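You operate a simulated robot arm through the tools that you are given. There is no shell and no other tool.

The job below is to be done with a simulated two-armed robot. You get a single attempt, and the scene is never put back.

## Task
Close up: lids on the blue and green tins, dauber in its cup, display off, slide in.
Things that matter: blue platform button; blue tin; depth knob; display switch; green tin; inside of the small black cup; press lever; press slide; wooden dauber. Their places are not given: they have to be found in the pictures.

The check looks at the end state, three seconds after you hand in, the way a careful person would. Anything else that was tipped, shoved, dropped, spilled or broken makes it a failure. A push-on lid holds only when it is set on centred and level and pressed home; a screw cap is set on level and turned clockwise until tight.

## Robot
Two 7-joint arms with fingered hands on one trunk that stands fixed in place. Base frame: the origin is at the foot of the trunk, x ahead of it, y to its left, z up. Units: mm, degrees, N and s.
The left shoulder is at [200, 135, 856], the right one opposite. Each reaches about 885 mm from its shoulder. Payload 4 kg a hand.
Tool frame (each hand has its own): the origin (TCP) lies between the finger pads and is the grasp point; the fingertips stand 25 mm ahead of it; z points along the fingers, y is the line along which they close. The gripper opens to 88 mm; its body begins 29 mm behind the TCP. The gripper is a hand of 4 fingers: y runs from the thumb to the fingers, the wrist lies at [-13, -106, -174] in the tool frame.
Orientation is that of the tool frame in the base frame, as a unit quaternion [x, y, z, w]. With the fingers straight down and the wrist toward the robot, the tool's x, y and z point along [0, 1, 0], [1, 0, 0] and [0, 0, -1] of the base frame.

## Interface
- The arms move only by the tool step_arm. It takes "left_targets", "right_targets" or both (then of equal length, played together; a hand with none holds still); each is one flat list of numbers, 6 for each row, row after row: the turn, a rotation vector about the tool's x, y, z in rad, then the shift along the tool's x, y, z in mm. In form: [wx, wy, wz, tx, ty, tz, wx, wy, wz, tx, ty, tz, ...]. A call has 1 to 20 rows; each row is the pose to reach, as a shift and turn from the pose commanded when the call began, along the tool's axes at that moment. Rows are played at 5 a second. More than 50 mm and 8.6 degrees between two rows, and nothing of the call is played. Where a pose cannot be reached the arm comes as near as it can. A force on the tool above 90 N (or 10 N above the force at the start of the call, whichever is more), or a blocked arm, ends the call early, and 0.2 s more pass. In this call time passes only in rows, and 0.2 s behind the last. The reply holds the time, the measured pose of the TCP, the force on the tool along the base axes, the opening and the grip force, in the units named above and with some noise, with the torque about the TCP (base axes, N m) and any sound that the robot's microphone picked up.
- Cameras (640 x 400 px; columns grow to the right, rows downward): "scene" is now at [136.5, -10, 1452.3]; the picture's right is [-0.15, -0.99, 0.00], its down [-0.76, 0.11, -0.64] and it looks along [0.63, -0.09, -0.77] (base axes); focal length 328 px, centre (320, 200). "left" rides on the left gripper at [-64, -83, -98] in its tool frame; the picture's right is [-0.62, -0.37, 0.69], its down [0.71, -0.63, 0.30] and it looks along [0.32, 0.68, 0.65] (tool axes); focal length 265 px, centre (320, 200). "right" rides on the right gripper at [64, -83, -98] in its tool frame; the picture's right is [-0.62, 0.37, -0.69], its down [-0.71, -0.63, 0.30] and it looks along [-0.32, 0.68, 0.65] (tool axes); focal length 265 px, centre (320, 200).
- get_image(camera): a new picture of that camera. The clock stands still meanwhile.
- lift_body(by): slides the trunk up (or, below 0, down) by that many mm; the arms and the scene camera ride with it, the base frame stays. It gives what a move gives, with no picture.
- finger_targets(index, middle, ring, thumb_bend, thumb_turn, hand): sets how far each is bent, from 0 (flat) to 1 (curled in); at 0.3 the hand is open as for a grip, at 0.7 the pads meet at the TCP. One left out holds its place. A second passes; each finger stops where it meets its share of the squeeze, and holds until it gets a number again. It is the only way to open and close the hand. It gives what a move gives, with no picture; readings hold the bend of each and the force on the fingers (four entries, about 0 where the hand has none), thumb and palm. thumb_turn goes from beside the hand (0) to across from the fingers (1), as for a grip.
- aim_head(pan, tilt): turns the head with the scene camera to pan (to the left, within 97 degrees either way) and tilt (down, from -29 to 69), counted from straight ahead of the robot. It gives what a move gives.
- locate(camera, pixels): for up to 12 pixels [column, row] of the newest picture of that camera ("zoom" is the newest enlarged one), the place [x, y, z] in the base frame of the surface seen there, good to about 3 mm. The clock stands still meanwhile.
- inspect(camera, box): a new picture of the part [left, top, right, bottom] of that camera's present view, enlarged. The clock stands still meanwhile.
- sign_off(): hands the job in; it is judged then, once.

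Unless the task says otherwise, let go and move clear before handing in.

The tools are called after "Emit:" as name(argument=value, ...) on one line, values as JSON. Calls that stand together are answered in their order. step_arm: Moves the arms, as the interface text tells. Its arguments: {"type":"object","properties":{"left_targets":{"type":"array"},"right_targets":{"type":"array"}},"required":[]} The other tools are called the same way: lift_body (by) moves the trunk up or down; finger_targets (index, middle, ring, thumb_bend, thumb_turn, hand) moves the fingers one by one; aim_head (pan, tilt) turns the head that bears the scene camera; get_image (camera) takes a picture; locate (camera, pixels) gives the place of the surface under pixels of a picture; inspect (camera, box) takes an enlarged picture of a part of a camera's view; sign_off () hands the job in.

At the start:

```text
clock: 0.0
left_eef_pos: [466.1, 143.1, 1053.5]
left_tool_rot: [0.707, 0.707, 0.0, 0.0]
left_wrist_force: [-0.2, -0.1, -0.7]
left_wrist_torque: [0.01, 0.01, -0.02]
left_opening: 87.6
left_grasp_force: 0.1
left_shape: jaw
left_bend: [0.3, 0.3, 0.3, 0.3, 0.98]
left_finger forces: [0.1, 0.0, 0.1, 0.0, 0.0, 0.1]
right_eef_pos: [439.2, -293.9, 1026.5]
right_tool_rot: [0.708, 0.706, -0.001, 0.0]
right_wrist_force: [-0.7, 0.3, -0.4]
right_wrist_torque: [-0.02, 0.04, 0.0]
right_opening: 87.6
right_grasp_force: 0.0
right_shape: jaw
right_bend: [0.3, 0.3, 0.3, 0.3, 0.98]
right_finger forces: [0.0, 0.0, 0.0, 0.0, 0.0, 0.0]
trunk travel left (down, up): [-461.0, 309.0]
head pan, tilt (commanded): [-8.5, 50.5]
```

scene: 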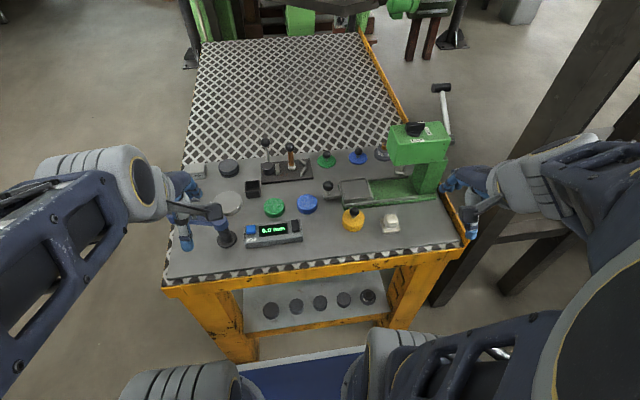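
right: 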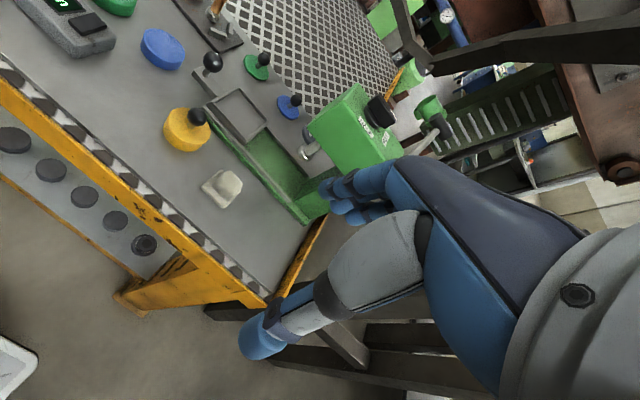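
left: 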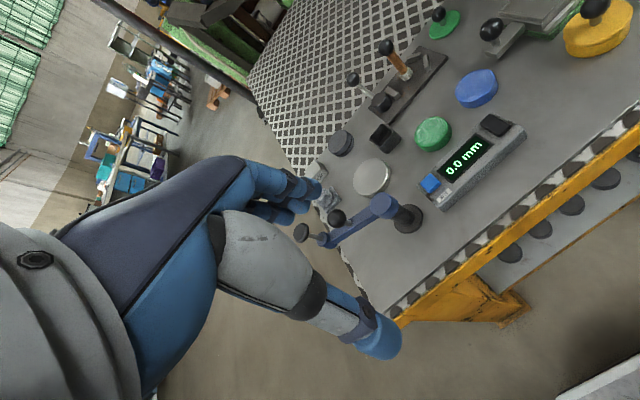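

The first pictures show a bench with a display (about scene 272,232), green and blue discs (274,207; 307,204), knobbed lids (326,160; 358,157), a small black cup (253,188) and a green press at right. I'll zoom in on the parts before moving.

Emit:
inspect(camera="scene", box=[160, 130, 320, 260])

Emit:
inspect(camera="scene", box=[300, 80, 480, 250])

Emit:
get_image(camera="left")

Emit:
get_image(camera="right")

```text
3.08 times, centred on (240, 195) of scene
```

zoom: 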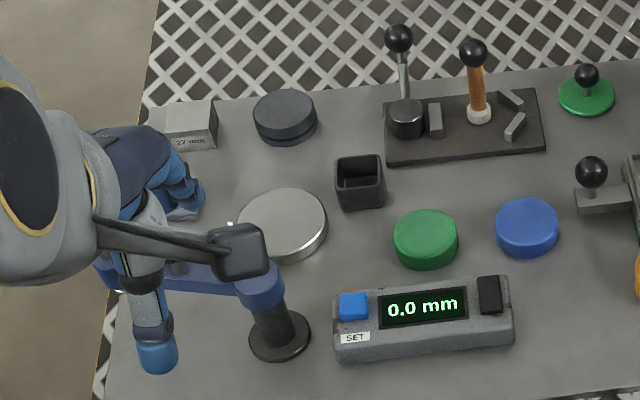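

```text
2.35 times, centred on (390, 165) of scene
```

zoom: 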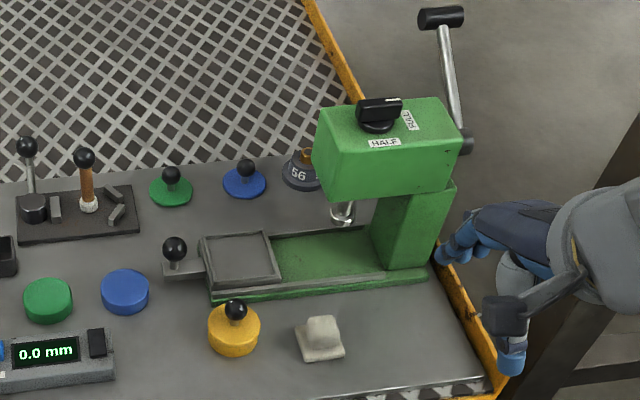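

```text
taken
```

left: 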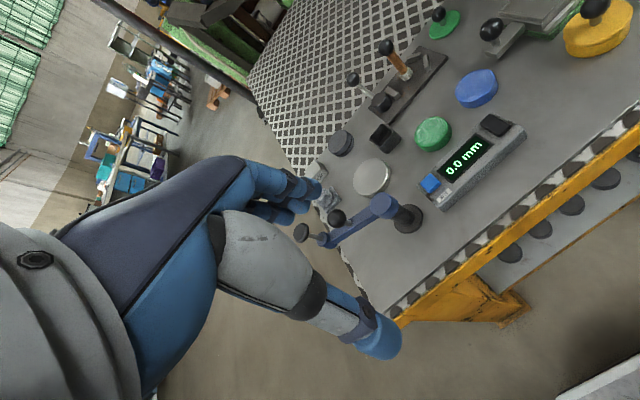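

```text
taken
```

right: 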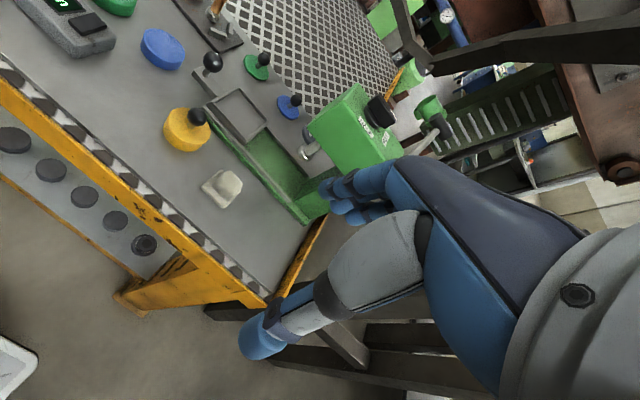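

The zooms show the layout clearly: open green and blue discs, knobbed green/blue lids on the far side, wooden-handled dauber in the tray, and a press slide that is pulled out to the left. Now I'll measure places.

Emit:
locate(camera="zoom", pixels=[[171, 172], [171, 190], [246, 167], [246, 184], [48, 295], [125, 288], [174, 248], [240, 260], [236, 308], [380, 108], [442, 18], [320, 345]])

Emit:
inspect(camera="scene", box=[240, 180, 330, 250])

```text
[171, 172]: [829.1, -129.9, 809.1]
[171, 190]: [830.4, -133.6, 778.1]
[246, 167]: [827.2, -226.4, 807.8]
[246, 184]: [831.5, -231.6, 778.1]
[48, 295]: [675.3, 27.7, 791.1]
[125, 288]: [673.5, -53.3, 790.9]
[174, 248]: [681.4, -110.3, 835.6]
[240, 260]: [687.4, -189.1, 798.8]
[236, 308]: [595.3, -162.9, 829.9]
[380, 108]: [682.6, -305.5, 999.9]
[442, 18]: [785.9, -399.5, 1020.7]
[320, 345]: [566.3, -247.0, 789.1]
```

```text
5.71 times, centred on (285, 215) of scene
```

zoom: 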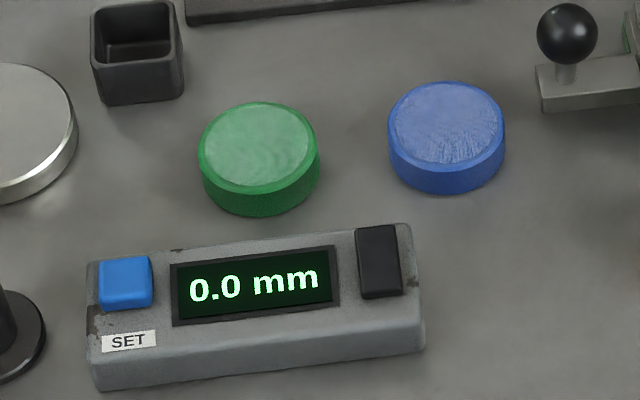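

The green and blue discs near the display are open tins filled almost to the rim (tops about z 791). I'll measure rims, the table, the cup, the display switch and the dauber.

Emit:
locate(camera="zoom", pixels=[[204, 150], [313, 147], [260, 106], [258, 182], [393, 128], [502, 122], [446, 84], [445, 160], [380, 245], [379, 285], [350, 170], [125, 275]])

Emit:
inspect(camera="scene", box=[235, 130, 325, 205])

```text
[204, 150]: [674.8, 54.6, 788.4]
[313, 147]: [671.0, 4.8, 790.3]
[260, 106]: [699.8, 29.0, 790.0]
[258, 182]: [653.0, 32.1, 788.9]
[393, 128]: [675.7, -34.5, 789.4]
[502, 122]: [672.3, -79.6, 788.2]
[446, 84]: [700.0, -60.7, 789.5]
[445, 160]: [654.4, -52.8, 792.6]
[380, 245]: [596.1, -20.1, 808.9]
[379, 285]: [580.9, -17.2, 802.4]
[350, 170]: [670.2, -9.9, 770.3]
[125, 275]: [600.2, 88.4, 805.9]
```

```text
5.33 times, centred on (280, 168) of scene
```

zoom: 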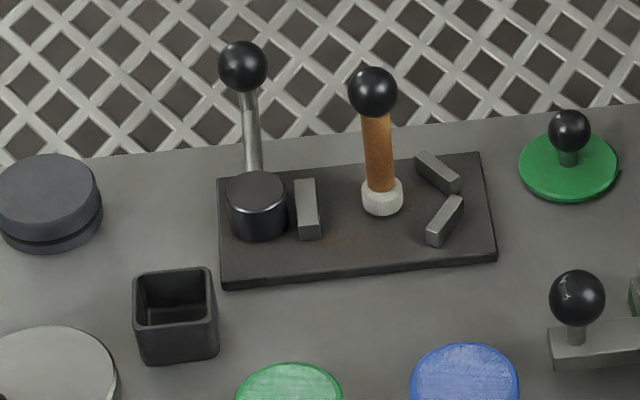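

Emit:
locate(camera="zoom", pixels=[[372, 90], [376, 140], [380, 180], [382, 205], [140, 280], [205, 275], [175, 310], [170, 272], [178, 330], [243, 65], [256, 185], [330, 265]])

Emit:
inspect(camera="left", box=[300, 0, 640, 250])

Emit:
inspect(camera="right", box=[100, 0, 440, 240])

```text
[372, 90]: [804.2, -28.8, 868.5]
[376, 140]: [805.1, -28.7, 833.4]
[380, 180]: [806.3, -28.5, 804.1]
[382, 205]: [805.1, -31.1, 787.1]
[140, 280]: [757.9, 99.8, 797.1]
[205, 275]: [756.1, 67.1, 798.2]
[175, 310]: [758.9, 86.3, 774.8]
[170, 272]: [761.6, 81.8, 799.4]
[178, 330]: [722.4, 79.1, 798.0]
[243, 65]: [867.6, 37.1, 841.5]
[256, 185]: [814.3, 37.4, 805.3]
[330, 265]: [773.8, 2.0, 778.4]
```

```text
1.60 times, centred on (470, 125) of left
```

zoom: 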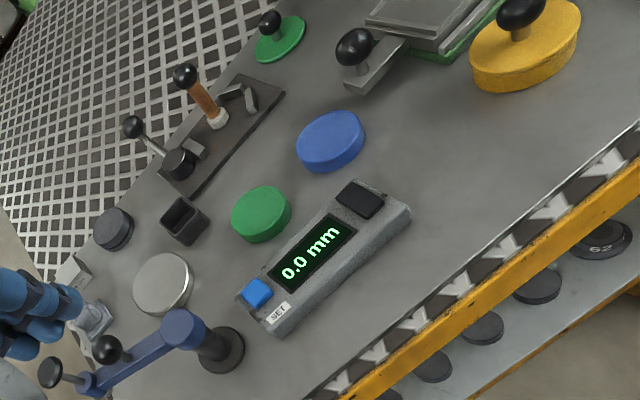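

```text
1.67 times, centred on (270, 120) of right
```

zoom: 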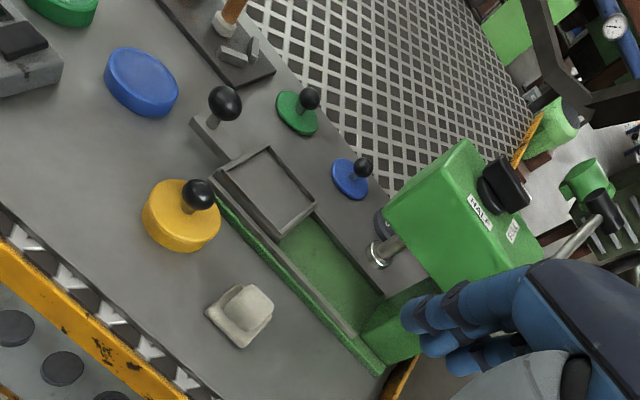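

Table is about z 770, tins about 50 mm wide and 20 high, the cup about x 722–760, y 67–100. I'll zoom tighter on the lids, the switch and the slide.

Emit:
inspect(camera="scene", box=[310, 140, 380, 185])

Emit:
locate(camera="zoom", pixels=[[146, 120], [148, 95], [146, 150], [65, 195], [235, 190], [150, 225], [437, 90], [437, 120], [355, 165], [520, 160], [440, 205], [560, 200]])

Emit:
inspect(camera="scene", box=[280, 210, 310, 250])

Emit:
inspect(camera="scene", box=[315, 165, 415, 235])

```text
8.89 times, centred on (345, 162) of scene
```

zoom: 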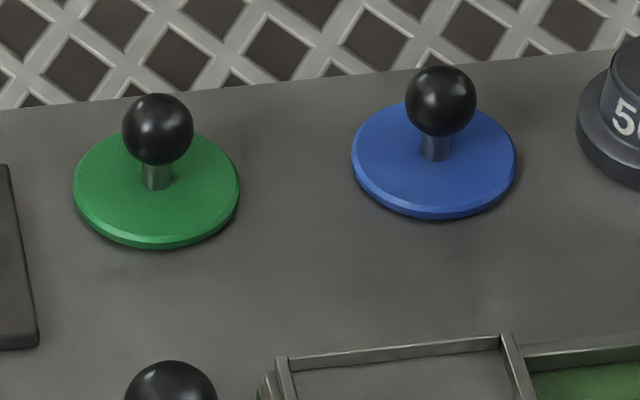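

```text
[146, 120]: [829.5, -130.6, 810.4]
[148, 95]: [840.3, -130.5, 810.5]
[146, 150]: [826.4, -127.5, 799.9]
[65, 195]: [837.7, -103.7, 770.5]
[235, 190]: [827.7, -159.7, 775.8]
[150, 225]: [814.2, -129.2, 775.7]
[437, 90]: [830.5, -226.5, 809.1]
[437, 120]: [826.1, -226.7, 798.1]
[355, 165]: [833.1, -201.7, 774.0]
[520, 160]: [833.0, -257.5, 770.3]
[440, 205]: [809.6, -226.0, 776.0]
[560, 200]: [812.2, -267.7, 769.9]
```

```text
10.00 times, centred on (295, 230) of scene
```

zoom: 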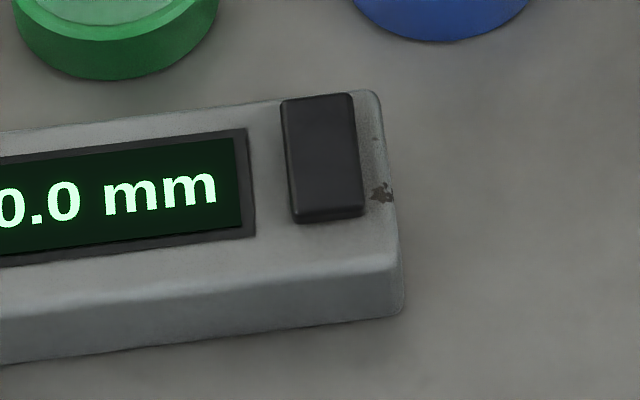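

```text
5.71 times, centred on (365, 200) of scene
```

zoom: 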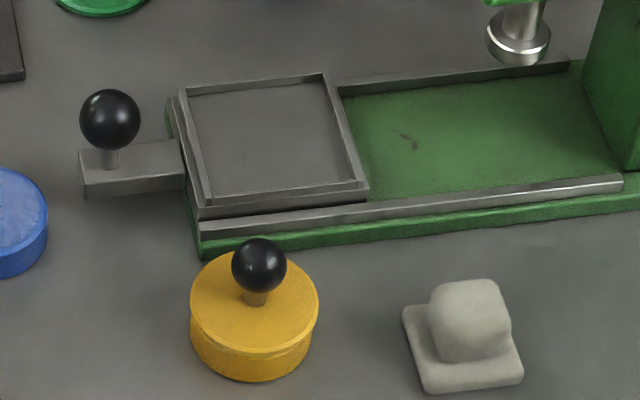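

Lids are about 55 mm wide with ball knobs about 22 mm (centres near (834,-130,804) and (834,-225,804)). Next I'll measure slide rails, press head, yellow tin (as a reference for a seated lid) and the switch.

Emit:
locate(camera="zoom", pixels=[[110, 120], [110, 160], [82, 170], [135, 150], [182, 160], [205, 205], [365, 185], [205, 232], [620, 183], [345, 90], [568, 62], [520, 55]])

Emit:
locate(camera="zoom", pixels=[[258, 245], [258, 265], [255, 325], [195, 315], [315, 310], [250, 360], [255, 275], [470, 300], [420, 290], [115, 95], [630, 120], [480, 200]])

Emit:
inspect(camera="scene", box=[360, 70, 470, 220])

```text
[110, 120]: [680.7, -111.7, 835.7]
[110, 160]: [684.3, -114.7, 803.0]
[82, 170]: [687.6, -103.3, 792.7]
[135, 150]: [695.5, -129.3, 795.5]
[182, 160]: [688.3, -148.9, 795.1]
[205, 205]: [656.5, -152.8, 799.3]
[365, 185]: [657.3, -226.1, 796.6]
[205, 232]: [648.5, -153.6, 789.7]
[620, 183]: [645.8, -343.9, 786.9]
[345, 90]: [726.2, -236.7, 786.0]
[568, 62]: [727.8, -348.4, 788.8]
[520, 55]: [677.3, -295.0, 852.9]
```

```text
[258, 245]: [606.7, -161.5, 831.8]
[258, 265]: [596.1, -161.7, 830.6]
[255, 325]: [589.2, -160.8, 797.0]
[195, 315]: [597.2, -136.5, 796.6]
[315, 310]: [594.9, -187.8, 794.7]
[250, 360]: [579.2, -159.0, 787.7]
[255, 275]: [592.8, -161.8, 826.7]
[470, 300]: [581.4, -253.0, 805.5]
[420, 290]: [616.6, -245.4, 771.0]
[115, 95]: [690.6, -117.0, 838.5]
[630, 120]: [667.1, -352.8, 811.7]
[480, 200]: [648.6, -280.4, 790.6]
```

```text
2.67 times, centred on (415, 145) of scene
```

zoom: 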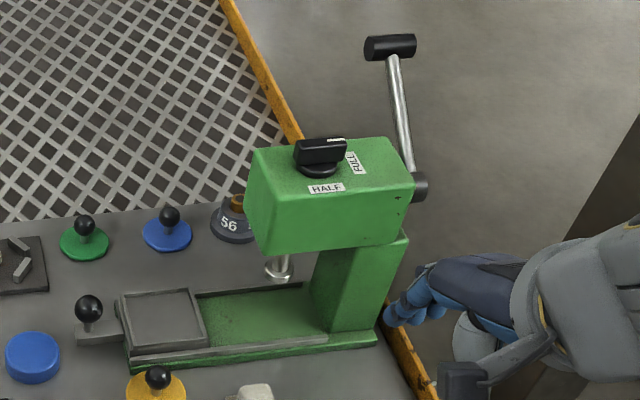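

Emit:
locate(camera="zoom", pixels=[[250, 200], [258, 150], [265, 250], [390, 240], [320, 225], [320, 150], [345, 150], [385, 145], [412, 180], [405, 80], [280, 270], [415, 195]])

Emit:
inspect(camera="scene", box=[240, 210, 310, 255])

Emit:
locate(camera="zoom", pixels=[[500, 100], [505, 130], [508, 160], [510, 190], [515, 215], [550, 100], [560, 190], [565, 240], [470, 110], [490, 250], [490, 205], [510, 206]])

```text
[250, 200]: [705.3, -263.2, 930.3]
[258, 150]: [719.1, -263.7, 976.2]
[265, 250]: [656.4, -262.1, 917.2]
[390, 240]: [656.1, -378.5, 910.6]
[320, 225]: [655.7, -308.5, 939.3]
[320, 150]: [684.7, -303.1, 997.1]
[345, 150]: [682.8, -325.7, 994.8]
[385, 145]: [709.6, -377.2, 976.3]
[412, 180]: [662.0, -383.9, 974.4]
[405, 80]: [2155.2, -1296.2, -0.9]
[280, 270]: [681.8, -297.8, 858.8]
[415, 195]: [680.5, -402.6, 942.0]
```

```text
8.89 times, centred on (275, 232) of scene
```

zoom: 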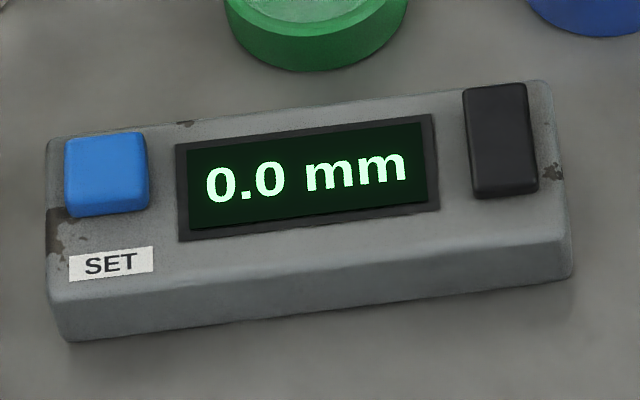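

```text
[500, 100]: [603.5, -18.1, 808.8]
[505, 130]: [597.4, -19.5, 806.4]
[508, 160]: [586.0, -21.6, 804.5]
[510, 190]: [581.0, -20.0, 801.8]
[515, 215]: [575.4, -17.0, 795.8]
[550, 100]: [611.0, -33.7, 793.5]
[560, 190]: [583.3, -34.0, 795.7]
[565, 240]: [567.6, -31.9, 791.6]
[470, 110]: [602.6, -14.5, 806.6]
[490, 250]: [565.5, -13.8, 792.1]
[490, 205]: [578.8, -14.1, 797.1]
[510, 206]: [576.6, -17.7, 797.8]
```

The rocker (zoom 500,140) has its far end raised (z about 809 at x 604) and its near end low (about 802), so the far end is what must be pressed. I'll check the left obstacles (swing arm, silver disc), then raise the trunk so the arms come from above.

Emit:
inspect(camera="left", box=[280, 100, 480, 260])

Emit:
locate(camera="left", pixels=[[410, 215], [383, 205], [336, 217], [302, 233], [372, 177], [340, 142], [382, 133], [385, 100], [354, 78], [390, 47], [330, 196], [410, 235]])

Emit:
lift_body(by=200)

```text
2.50 times, centred on (380, 180) of left
```

zoom: 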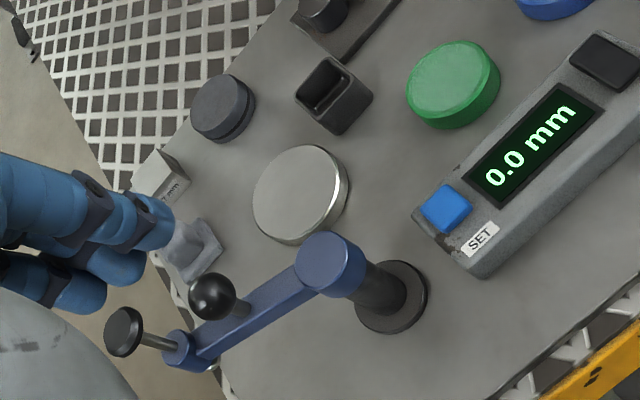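

```text
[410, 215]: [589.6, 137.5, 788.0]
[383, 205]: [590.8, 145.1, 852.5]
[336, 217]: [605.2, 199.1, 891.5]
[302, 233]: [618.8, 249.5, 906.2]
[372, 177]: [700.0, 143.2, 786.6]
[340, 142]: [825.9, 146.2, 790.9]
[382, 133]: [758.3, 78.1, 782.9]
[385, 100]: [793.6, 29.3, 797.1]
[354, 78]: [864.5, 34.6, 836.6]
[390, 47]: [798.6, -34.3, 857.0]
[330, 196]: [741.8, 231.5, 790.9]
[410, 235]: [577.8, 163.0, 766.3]
```

```text
clock: 2.2
left_eef_pos: [466.1, 142.6, 1255.0]
left_tool_rot: [0.707, 0.707, 0.0, -0.001]
left_wrist_force: [0.0, 0.3, 0.2]
left_wrist_torque: [-0.01, 0.01, 0.02]
left_opening: 87.5
left_grasp_force: 0.0
left_shape: jaw
left_bend: [0.3, 0.3, 0.3, 0.3, 0.98]
left_finger forces: [0.1, 0.0, 0.1, 0.1, 0.0, 0.0]
right_eef_pos: [440.0, -292.0, 1225.8]
right_tool_rot: [0.707, 0.707, -0.001, 0.0]
right_wrist_force: [-1.1, -1.1, 0.1]
right_wrist_torque: [-0.01, 0.02, 0.0]
right_opening: 87.6
right_grasp_force: 0.0
right_shape: jaw
right_bend: [0.3, 0.3, 0.3, 0.3, 0.98]
right_finger forces: [0.1, 0.0, 0.0, 0.1, 0.0, 0.1]
trunk travel left (down, up): [-661.0, 109.0]
head pan, tilt (commanded): [-8.5, 50.5]
```

The trunk rose 200 mm. The swing arm on the left stands at about (590,145) up to z 850–906, so the left arm must stay above it. Taking a fresh scene picture, and curling left fingers so only the index is extended for the switch.

Emit:
get_image(camera="scene")

Emit:
finger_targets(hand="left", index=0.3, middle=1.0, ring=1.0, thumb_bend=0.3, thumb_turn=0.0)

Emit:
get_image(camera="left")

```text
taken
```

scene: 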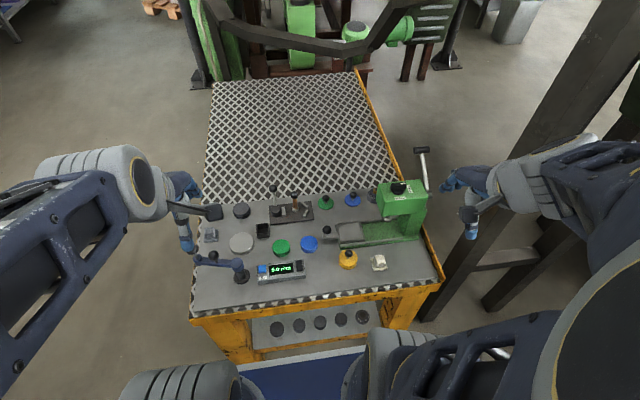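

```text
clock: 3.2
left_eef_pos: [465.8, 142.5, 1255.6]
left_tool_rot: [0.708, 0.707, 0.0, 0.0]
left_wrist_force: [-0.8, -0.6, 0.4]
left_wrist_torque: [0.0, 0.0, 0.0]
left_opening: 117.2
left_grasp_force: 0.0
left_shape: fingers
left_bend: [0.3, 1.0, 1.0, 0.3, 0.0]
left_finger forces: [0.0, 0.0, 0.0, 0.0, 0.1, 0.1]
right_eef_pos: [440.2, -293.3, 1225.9]
right_tool_rot: [0.707, 0.707, 0.001, 0.0]
right_wrist_force: [0.2, 0.2, 0.9]
right_wrist_torque: [0.01, -0.01, 0.0]
right_opening: 87.4
right_grasp_force: 0.2
right_shape: jaw
right_bend: [0.3, 0.3, 0.3, 0.3, 0.98]
right_finger forces: [0.1, 0.0, 0.1, 0.0, 0.1, 0.0]
trunk travel left (down, up): [-661.0, 109.0]
head pan, tilt (commanded): [-8.5, 50.5]
```

```text
taken
```

left: 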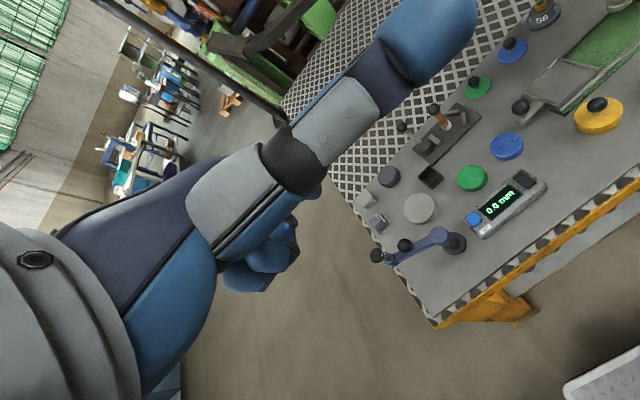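

The left camera now shows the thumb swung out in front of the lens (180–470, 0–230), so I can't see the index. I'll turn the thumb back, set index to 0.6, and look at the hand from the scene camera.

Emit:
finger_targets(hand="left", index=0.6, thumb_bend=0.0, thumb_turn=1.0)

Emit:
get_image(camera="left")

Emit:
inspect(camera="scene", box=[130, 150, 250, 260])

```text
clock: 4.2
left_eef_pos: [466.7, 142.9, 1254.9]
left_tool_rot: [0.707, 0.707, 0.0, -0.001]
left_wrist_force: [-0.3, 0.0, -1.0]
left_wrist_torque: [0.02, 0.01, 0.02]
left_opening: 68.3
left_grasp_force: 0.0
left_shape: fingers
left_bend: [0.6, 1.0, 1.0, 0.0, 0.95]
left_finger forces: [0.1, 0.1, 0.0, 0.1, 0.0, 0.1]
right_eef_pos: [439.1, -293.4, 1225.6]
right_tool_rot: [0.707, 0.707, -0.001, -0.001]
right_wrist_force: [0.0, 0.4, -0.9]
right_wrist_torque: [-0.04, -0.01, 0.01]
right_opening: 87.9
right_grasp_force: 0.0
right_shape: jaw
right_bend: [0.3, 0.3, 0.3, 0.3, 0.98]
right_finger forces: [0.0, 0.0, 0.0, 0.1, 0.1, 0.1]
trunk travel left (down, up): [-661.0, 109.0]
head pan, tilt (commanded): [-8.5, 50.5]
```

```text
taken
```

left: 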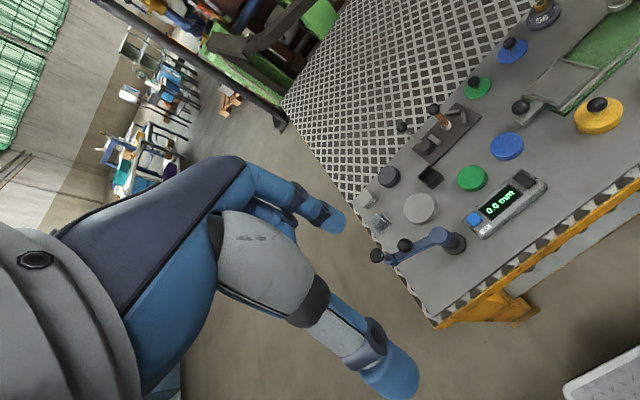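

```text
3.64 times, centred on (190, 205) of scene
```

zoom: 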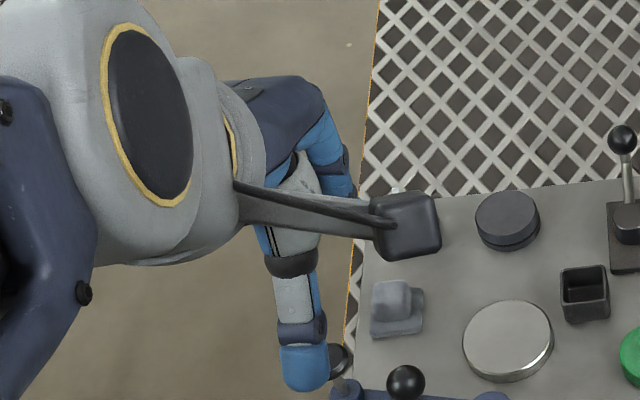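

Index tip shows at left picture about (338,222), thumb tip near (392,385). I'll locate them to learn the fingertip offsets from the TCP.

Emit:
locate(camera="left", pixels=[[338, 222], [330, 225], [342, 215], [322, 208], [395, 385], [410, 370], [380, 390], [300, 195], [290, 225], [275, 215]])

Emit:
inspect(camera="left", box=[180, 130, 440, 400])

```text
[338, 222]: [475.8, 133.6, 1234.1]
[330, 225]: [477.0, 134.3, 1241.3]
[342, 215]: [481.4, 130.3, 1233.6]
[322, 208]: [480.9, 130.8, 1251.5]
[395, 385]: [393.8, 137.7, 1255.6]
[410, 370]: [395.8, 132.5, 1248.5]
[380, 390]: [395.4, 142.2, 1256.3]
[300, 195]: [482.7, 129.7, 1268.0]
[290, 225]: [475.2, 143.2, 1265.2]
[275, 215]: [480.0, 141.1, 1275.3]
```

```text
1.48 times, centred on (310, 265) of left
```

zoom: 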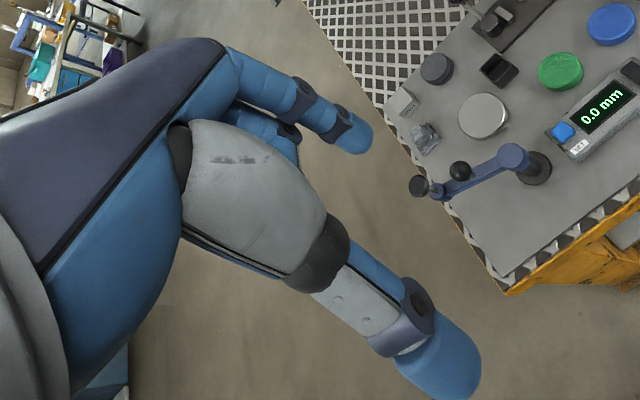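

The index tip sits about (−2, +16, +24) from the TCP in the tool frame; other fingers are curled about 30 mm higher. I'll move the left hand over the rocker's far end (about (602,-19)) staying high, then down to TCP z about 900.

Emit:
step_arm(left_targets=[0, 0, 0, -40, 30, 0, 0, 0, 0, -80, 60, 0, 0, 0, 0, -120, 90, 0, 0, 0, 0, -160, 120, 0, 0, 0, 0, -160, 120, 40, 0, 0, 0, -160, 120, 80, 0, 0, 0, -160, 120, 120, 0, 0, 0, -160, 120, 160, 0, 0, 0, -160, 120, 200, 0, 0, 0, -160, 120, 240, 0, 0, 0, -160, 120, 280, 0, 0, 0, -160, 120, 320, 0, 0, 0, -160, 120, 355])

Emit:
get_image(camera="left")

Emit:
get_image(camera="scene")

```text
clock: 7.0
left_eef_pos: [586.8, -16.6, 899.4]
left_tool_rot: [0.707, 0.707, 0.0, 0.0]
left_wrist_force: [-0.3, 0.2, 0.1]
left_wrist_torque: [-0.05, 0.0, 0.02]
left_opening: 68.5
left_grasp_force: 0.0
left_shape: fingers
left_bend: [0.6, 1.0, 1.0, 0.0, 0.95]
left_finger forces: [0.1, 0.0, 0.0, 0.0, 0.0, 0.1]
right_eef_pos: [439.4, -293.7, 1226.7]
right_tool_rot: [0.707, 0.707, 0.0, 0.0]
right_wrist_force: [-0.3, -0.8, 1.2]
right_wrist_torque: [-0.01, -0.03, 0.02]
right_opening: 87.5
right_grasp_force: 0.0
right_shape: jaw
right_bend: [0.3, 0.3, 0.3, 0.3, 0.98]
right_finger forces: [0.1, 0.1, 0.0, 0.0, 0.1, 0.0]
trunk travel left (down, up): [-661.0, 109.0]
head pan, tilt (commanded): [-8.5, 50.5]
```

```text
taken
```

left: 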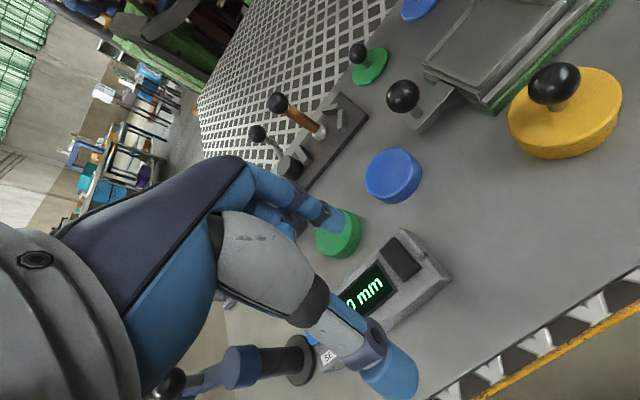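

```text
taken
```

scene: 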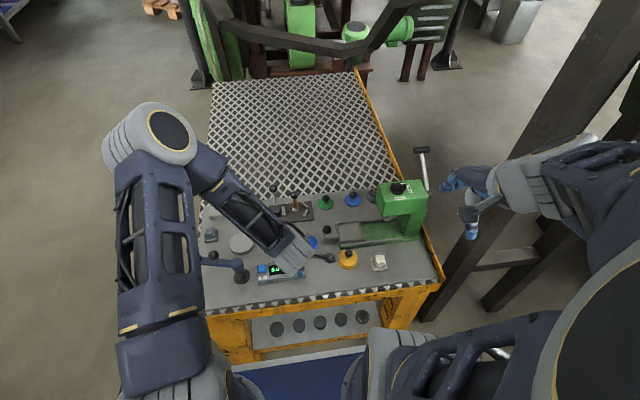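

Emit:
locate(camera="scene", pixels=[[150, 135], [175, 150], [235, 200], [280, 240], [160, 230], [327, 258]])

Emit:
locate(camera="left", pixels=[[402, 250], [392, 243], [405, 272], [330, 222], [322, 215], [338, 215], [402, 95], [392, 175], [340, 235]])

Emit:
inspect(camera="left", box=[260, 160, 480, 340])

```text
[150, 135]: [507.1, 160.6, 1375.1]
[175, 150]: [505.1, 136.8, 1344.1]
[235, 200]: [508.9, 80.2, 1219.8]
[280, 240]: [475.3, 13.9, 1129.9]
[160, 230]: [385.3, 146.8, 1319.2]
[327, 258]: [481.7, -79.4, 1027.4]
```

```text
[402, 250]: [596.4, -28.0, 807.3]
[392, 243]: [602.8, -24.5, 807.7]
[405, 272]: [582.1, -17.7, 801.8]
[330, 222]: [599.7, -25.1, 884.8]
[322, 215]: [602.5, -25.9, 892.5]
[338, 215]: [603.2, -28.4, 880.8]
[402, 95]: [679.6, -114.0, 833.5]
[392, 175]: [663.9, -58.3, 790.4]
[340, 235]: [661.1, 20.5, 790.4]
```

```text
2.22 times, centred on (370, 250) of left
```

zoom: 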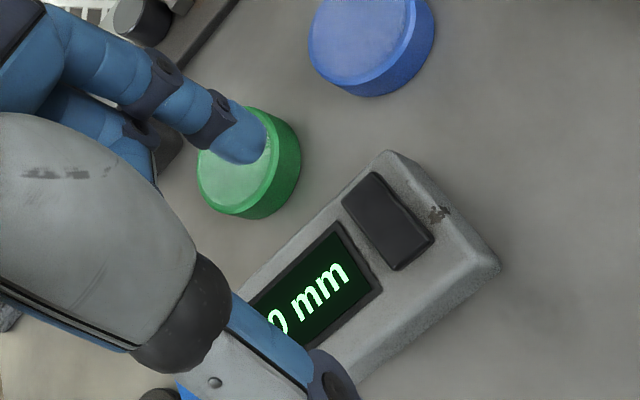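

The index tip is over the rocker's far end (zoom 385,200) about 65 mm up. I'll shift 3 mm nearer and go down 60 mm, then check.

Emit:
step_arm(left_targets=[0, 0, 0, 0, -3, 20, 0, 0, 0, 0, -3, 40, 0, 0, 0, 0, -3, 52, 0, 0, 0, 0, -3, 60])

Emit:
inspect(camera="left", box=[260, 130, 480, 330])

```text
clock: 8.0
left_eef_pos: [584.5, -17.5, 839.4]
left_tool_rot: [0.708, 0.706, 0.0, 0.0]
left_wrist_force: [0.3, 0.0, -0.8]
left_wrist_torque: [0.0, -0.03, 0.01]
left_opening: 68.3
left_grasp_force: 0.1
left_shape: fingers
left_bend: [0.6, 1.0, 1.0, 0.0, 0.95]
left_finger forces: [0.0, 0.0, 0.0, 0.0, 0.0, 0.0]
right_eef_pos: [440.9, -293.4, 1225.9]
right_tool_rot: [0.707, 0.707, 0.0, 0.0]
right_wrist_force: [0.1, -1.3, -0.1]
right_wrist_torque: [-0.01, 0.0, -0.01]
right_opening: 87.8
right_grasp_force: 0.1
right_shape: jaw
right_bend: [0.3, 0.3, 0.3, 0.3, 0.98]
right_finger forces: [0.0, 0.0, 0.0, 0.1, 0.0, 0.0]
trunk travel left (down, up): [-661.0, 109.0]
head pan, tilt (commanded): [-8.5, 50.5]
```

```text
2.00 times, centred on (370, 230) of left
```

zoom: 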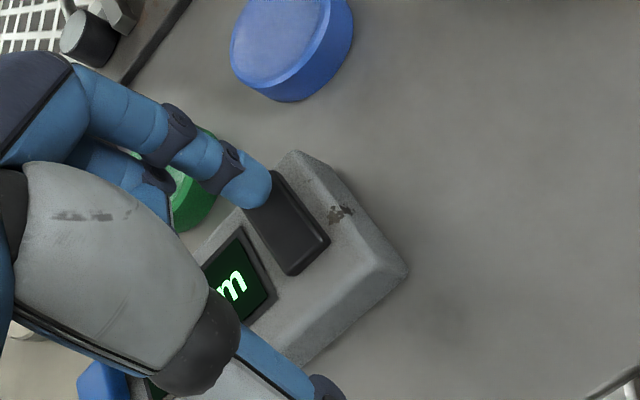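

Emit:
locate(camera="zoom", pixels=[[255, 190], [262, 200], [248, 200], [268, 185], [280, 180], [255, 225], [290, 225], [325, 240], [292, 268]])

```text
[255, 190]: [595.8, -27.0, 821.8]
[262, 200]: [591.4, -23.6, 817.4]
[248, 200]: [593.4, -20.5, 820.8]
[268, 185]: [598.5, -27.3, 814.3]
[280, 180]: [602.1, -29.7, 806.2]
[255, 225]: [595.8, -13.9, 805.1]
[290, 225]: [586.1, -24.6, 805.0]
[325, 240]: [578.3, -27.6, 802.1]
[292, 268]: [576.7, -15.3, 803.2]
```

The tip (about (599,-20,815)) is centred on the rocker's far half. Pressing down in small steps.

Emit:
step_arm(left_targets=[0, 0, 0, 0, 0, 4, 0, 0, 0, 0, 0, 7, 0, 0, 0, 0, 0, 9, 0, 0, 0, 0, 0, 11])

Emit:
inspect(camera="left", box=[260, 130, 480, 330])

```text
clock: 9.0
left_eef_pos: [584.4, -18.7, 831.1]
left_tool_rot: [0.707, 0.707, 0.003, 0.004]
left_wrist_force: [2.8, 3.8, 35.4]
left_wrist_torque: [-0.17, -0.71, 0.05]
left_opening: 66.6
left_grasp_force: 17.9
left_shape: fingers
left_bend: [0.61, 1.0, 1.0, 0.0, 0.95]
left_finger forces: [35.5, 0.1, 0.1, 0.1, 0.0, 0.1]
right_eef_pos: [440.6, -293.7, 1227.1]
right_tool_rot: [0.707, 0.707, -0.001, 0.0]
right_wrist_force: [0.8, -0.2, -0.3]
right_wrist_torque: [0.01, 0.02, 0.01]
right_opening: 87.7
right_grasp_force: 0.1
right_shape: jaw
right_bend: [0.3, 0.3, 0.3, 0.3, 0.98]
right_finger forces: [0.0, 0.1, 0.1, 0.0, 0.0, 0.0]
trunk travel left (down, up): [-661.0, 109.0]
head pan, tilt (commanded): [-8.5, 50.5]
```

```text
2.00 times, centred on (370, 230) of left
```

zoom: 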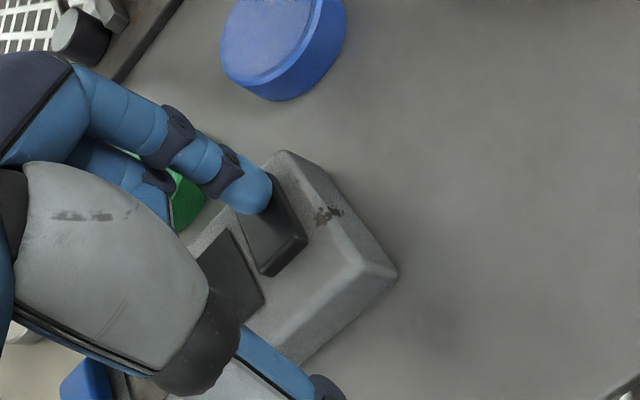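

The display (zoom 235,275) is blank now and the rocker's near end stands up, with 35 N on the index. I'll lift off and check.

Emit:
step_arm(left_targets=[0, 0, 0, 0, 0, -10, 0, 0, 0, 0, 0, -40, 0, 0, 0, 0, 0, -80, 0, 0, 0, 0, 0, -120, 0, 0, 0, 0, 0, -160])

Emit:
get_image(camera="left")

Emit:
inspect(camera="scene", box=[190, 170, 440, 310])

```text
clock: 10.2
left_eef_pos: [582.4, -17.7, 992.0]
left_tool_rot: [0.707, 0.707, -0.001, 0.0]
left_wrist_force: [-0.4, -0.6, -1.1]
left_wrist_torque: [-0.01, -0.01, 0.01]
left_opening: 68.5
left_grasp_force: 0.0
left_shape: fingers
left_bend: [0.6, 1.0, 1.0, 0.0, 0.95]
left_finger forces: [0.1, 0.1, 0.0, 0.0, 0.0, 0.0]
right_eef_pos: [440.1, -293.2, 1226.0]
right_tool_rot: [0.707, 0.707, 0.0, 0.0]
right_wrist_force: [-0.1, 0.1, -1.3]
right_wrist_torque: [-0.01, 0.03, 0.01]
right_opening: 87.7
right_grasp_force: 0.1
right_shape: jaw
right_bend: [0.3, 0.3, 0.3, 0.3, 0.98]
right_finger forces: [0.0, 0.1, 0.1, 0.0, 0.0, 0.0]
trunk travel left (down, up): [-661.0, 109.0]
head pan, tilt (commanded): [-8.5, 50.5]
```

```text
taken
```

left: 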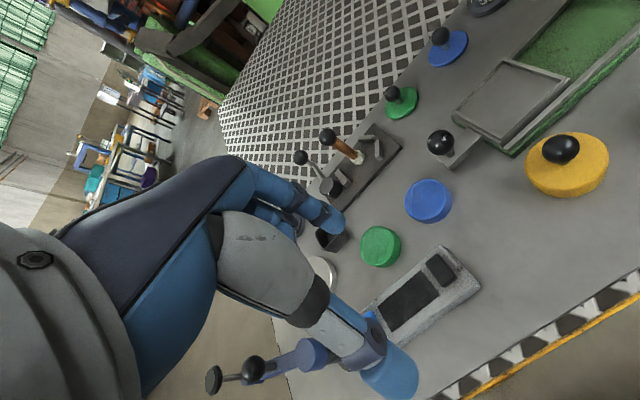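

```text
2.56 times, centred on (315, 240) of scene
```

zoom: 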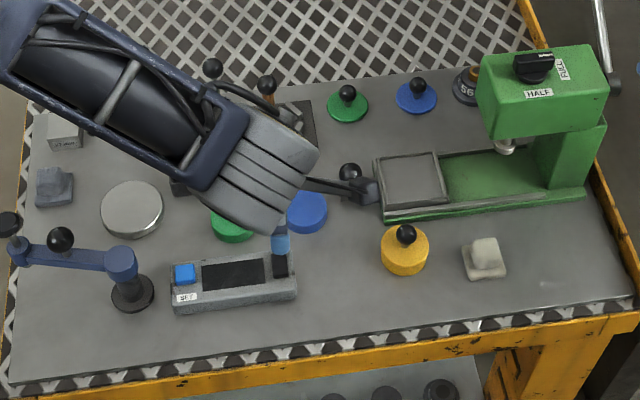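

The display stays off (dark panel at left picture 410,300). For pushing the slide I'll use the index against the ball (about (690,-112,826)), but the stretched thumb would sweep the yellow tin's knob, so I'll bend the thumb in first and look.

Emit:
finger_targets(hand="left", index=0.6, thumb_bend=0.6, thumb_turn=1.0)

Emit:
get_image(camera="left")

Emit:
locate(camera="left", pixels=[[330, 222], [340, 260], [345, 240], [325, 270], [315, 300], [290, 310], [260, 300], [240, 260], [365, 235], [437, 142], [440, 165], [560, 150]])

```text
clock: 11.2
left_eef_pos: [583.1, -19.3, 990.6]
left_tool_rot: [0.707, 0.708, 0.0, 0.001]
left_wrist_force: [-1.3, 1.0, 0.7]
left_wrist_torque: [0.0, -0.01, -0.02]
left_opening: 20.4
left_grasp_force: 0.0
left_shape: fingers
left_bend: [0.6, 1.0, 1.0, 0.6, 1.0]
left_finger forces: [0.1, 0.0, 0.0, 0.1, 0.0, 0.0]
right_eef_pos: [440.5, -293.2, 1226.3]
right_tool_rot: [0.707, 0.707, 0.0, 0.0]
right_wrist_force: [0.3, 0.5, 0.7]
right_wrist_torque: [0.0, 0.02, -0.01]
right_opening: 87.6
right_grasp_force: 0.0
right_shape: jaw
right_bend: [0.3, 0.3, 0.3, 0.3, 0.98]
right_finger forces: [0.0, 0.0, 0.0, 0.0, 0.0, 0.0]
trunk travel left (down, up): [-661.0, 109.0]
head pan, tilt (commanded): [-8.5, 50.5]
```

```text
taken
```

left: 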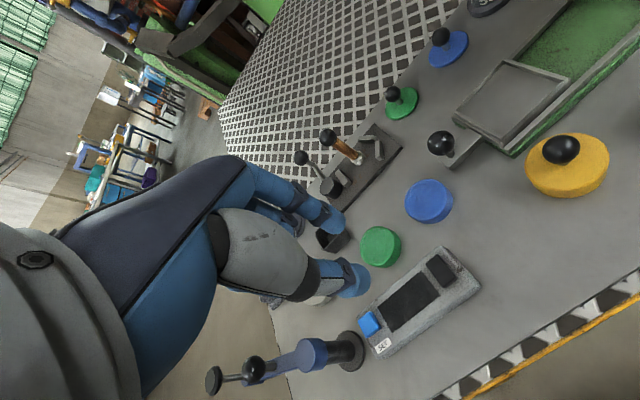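

```text
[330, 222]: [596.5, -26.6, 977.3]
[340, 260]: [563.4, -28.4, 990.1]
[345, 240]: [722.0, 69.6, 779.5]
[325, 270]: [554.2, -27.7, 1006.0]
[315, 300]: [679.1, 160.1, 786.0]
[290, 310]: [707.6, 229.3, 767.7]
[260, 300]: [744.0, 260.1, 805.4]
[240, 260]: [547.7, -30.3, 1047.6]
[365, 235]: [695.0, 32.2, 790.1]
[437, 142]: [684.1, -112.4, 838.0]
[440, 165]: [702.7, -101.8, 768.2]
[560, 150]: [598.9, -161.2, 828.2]
```

The thumb is now tucked within about 36 mm of the TCP, clear of the yellow knob. I'll move the index over to the +y side of the slide's ball and come down to TCP z 850.

Emit:
step_arm(left_targets=[0, 0, 0, -30, 46, 0, 0, 0, 0, -57, 92, 0, 0, 0, 0, -57, 92, 40, 0, 0, 0, -57, 92, 80, 0, 0, 0, -57, 92, 115, 0, 0, 0, -57, 92, 141])

Emit:
get_image(camera="left")

Emit:
inspect(camera="scene", box=[230, 170, 430, 290])

```text
refused: row 1 steps farther than a row can; nothing moved
```

```text
taken
```

left: 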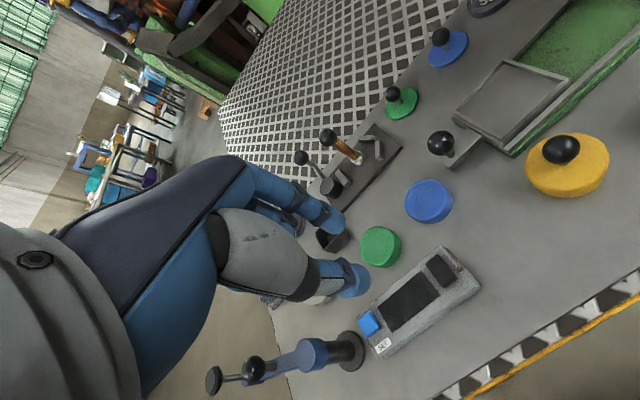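

```text
3.20 times, centred on (330, 230) of scene
```

zoom: 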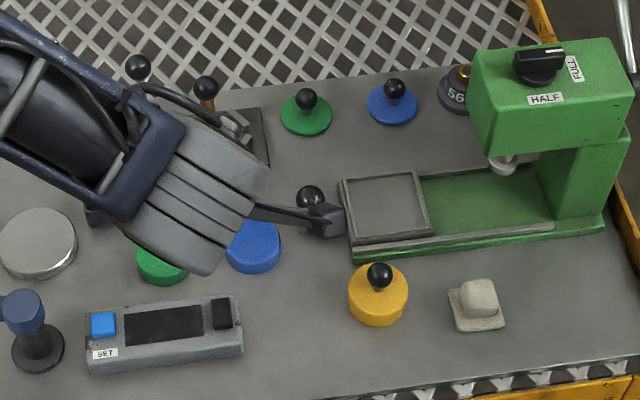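

The first row was over 50 mm, so nothing moved and the picture is unchanged. Same path again with smaller rows.

Emit:
step_arm(left_targets=[0, 0, 0, -19, 31, 0, 0, 0, 0, -38, 62, 0, 0, 0, 0, -57, 92, 0, 0, 0, 0, -57, 92, 40, 0, 0, 0, -57, 92, 80, 0, 0, 0, -57, 92, 115, 0, 0, 0, -57, 92, 141])

Emit:
get_image(camera="left")

Emit:
inspect(camera="scene", box=[230, 170, 430, 290])

```text
clock: 12.8
left_eef_pos: [674.9, -75.8, 846.5]
left_tool_rot: [0.707, 0.708, 0.0, 0.001]
left_wrist_force: [-0.1, 0.3, 0.7]
left_wrist_torque: [0.0, 0.03, 0.0]
left_opening: 19.8
left_grasp_force: 0.0
left_shape: fingers
left_bend: [0.6, 1.0, 1.0, 0.6, 1.0]
left_finger forces: [0.0, 0.1, 0.0, 0.1, 0.0, 0.0]
right_eef_pos: [439.9, -293.8, 1227.0]
right_tool_rot: [0.707, 0.707, 0.0, 0.0]
right_wrist_force: [-0.1, -0.3, 0.2]
right_wrist_torque: [-0.02, 0.01, -0.03]
right_opening: 87.4
right_grasp_force: 0.0
right_shape: jaw
right_bend: [0.3, 0.3, 0.3, 0.3, 0.98]
right_finger forces: [0.0, 0.0, 0.1, 0.0, 0.0, 0.0]
trunk travel left (down, up): [-661.0, 109.0]
head pan, tilt (commanded): [-8.5, 50.5]
```

```text
taken
```

left: 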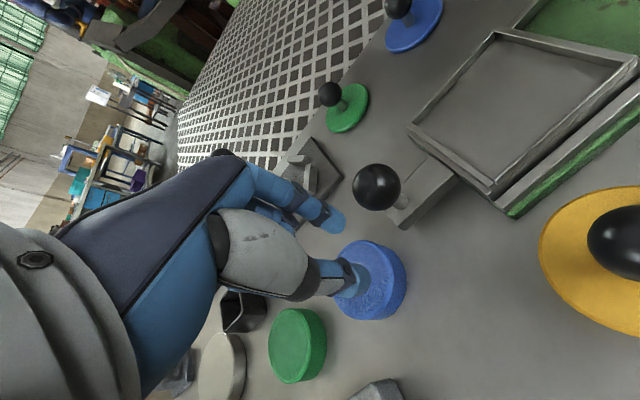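

```text
3.20 times, centred on (330, 230) of scene
```

zoom: 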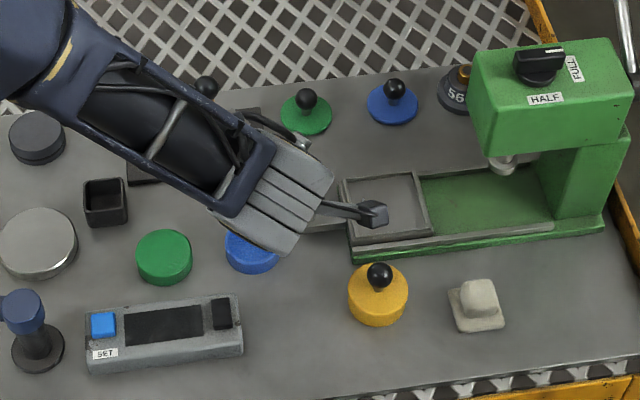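

Emit:
locate(camera="left", pixels=[[330, 222], [340, 222], [335, 230], [376, 188], [395, 205], [360, 205], [405, 205], [350, 290], [375, 290], [365, 275]])

Emit:
inspect(camera="left", box=[260, 130, 480, 330])

```text
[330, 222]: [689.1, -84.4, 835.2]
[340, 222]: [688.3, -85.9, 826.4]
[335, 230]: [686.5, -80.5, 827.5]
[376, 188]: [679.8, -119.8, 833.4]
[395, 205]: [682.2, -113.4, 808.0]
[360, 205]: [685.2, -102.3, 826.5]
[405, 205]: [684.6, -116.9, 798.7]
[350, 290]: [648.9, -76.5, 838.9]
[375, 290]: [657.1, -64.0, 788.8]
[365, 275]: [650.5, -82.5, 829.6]
```

```text
2.00 times, centred on (370, 230) of left
```

zoom: 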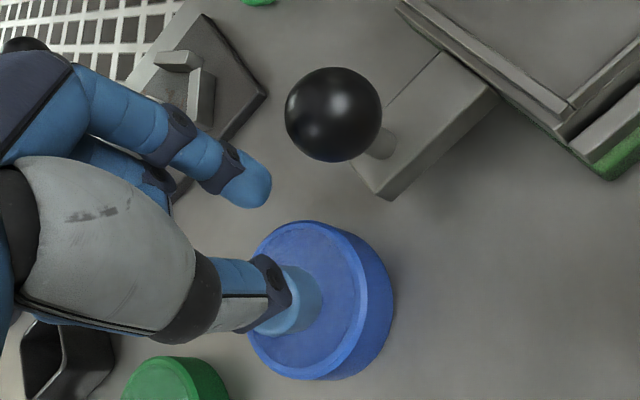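

Index tip (about (690,-80), bottom near 823) is lined up with the ball's centre. Down 15 mm, then push toward -y by 90 mm at a slow pace.

Emit:
step_arm(left_targets=[0, 0, 0, 0, 0, 8, 0, 0, 0, 0, 0, 15, 0, 0, 0, -6, 0, 15, 0, 0, 0, -12, 0, 15, 0, 0, 0, -18, 0, 15, 0, 0, 0, -26, 0, 15, 0, 0, 0, -34, 0, 15, 0, 0, 0, -42, 0, 15, 0, 0, 0, -50, 0, 15, 0, 0, 0, -58, 0, 15, 0, 0, 0, -66, 0, 15, 0, 0, 0, -74, 0, 15, 0, 0, 0, -82, 0, 15, 0, 0, 0, -90, 0, 15])

Emit:
get_image(camera="left")

Emit:
inspect(camera="scene", box=[230, 170, 430, 290])

```text
clock: 15.8
left_eef_pos: [673.5, -164.4, 834.9]
left_tool_rot: [0.708, 0.706, 0.0, -0.001]
left_wrist_force: [0.9, 0.7, 0.4]
left_wrist_torque: [0.02, -0.01, 0.02]
left_opening: 20.7
left_grasp_force: 0.7
left_shape: fingers
left_bend: [0.59, 1.0, 1.0, 0.6, 1.0]
left_finger forces: [0.5, 0.0, 0.1, 0.1, 0.0, 0.1]
right_eef_pos: [440.4, -292.9, 1226.3]
right_tool_rot: [0.707, 0.707, 0.0, 0.0]
right_wrist_force: [0.2, 0.0, -1.0]
right_wrist_torque: [0.0, -0.01, -0.01]
right_opening: 87.8
right_grasp_force: 0.0
right_shape: jaw
right_bend: [0.3, 0.3, 0.3, 0.3, 0.98]
right_finger forces: [0.0, 0.1, 0.1, 0.0, 0.0, 0.1]
trunk travel left (down, up): [-661.0, 109.0]
head pan, tilt (commanded): [-8.5, 50.5]
```

```text
taken
```

left: 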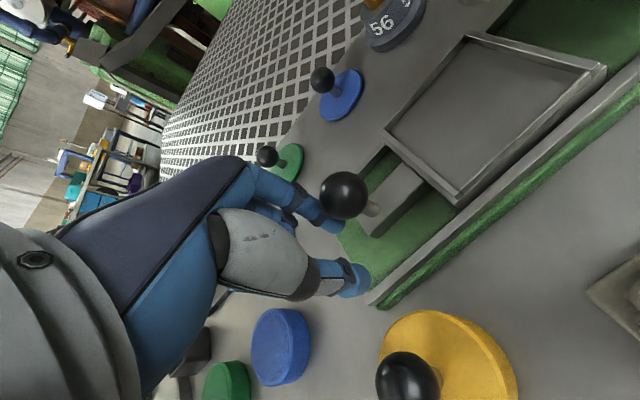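

```text
3.20 times, centred on (330, 230) of scene
```

zoom: 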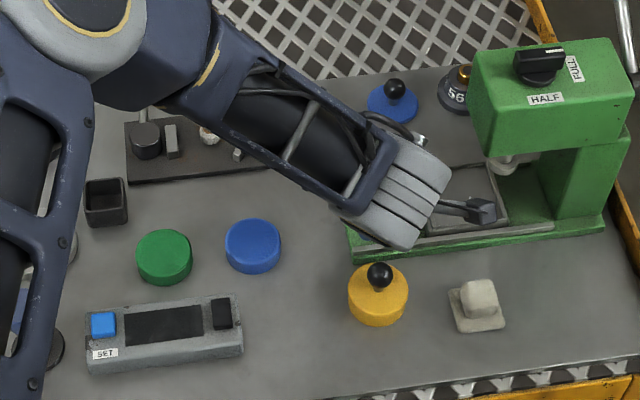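

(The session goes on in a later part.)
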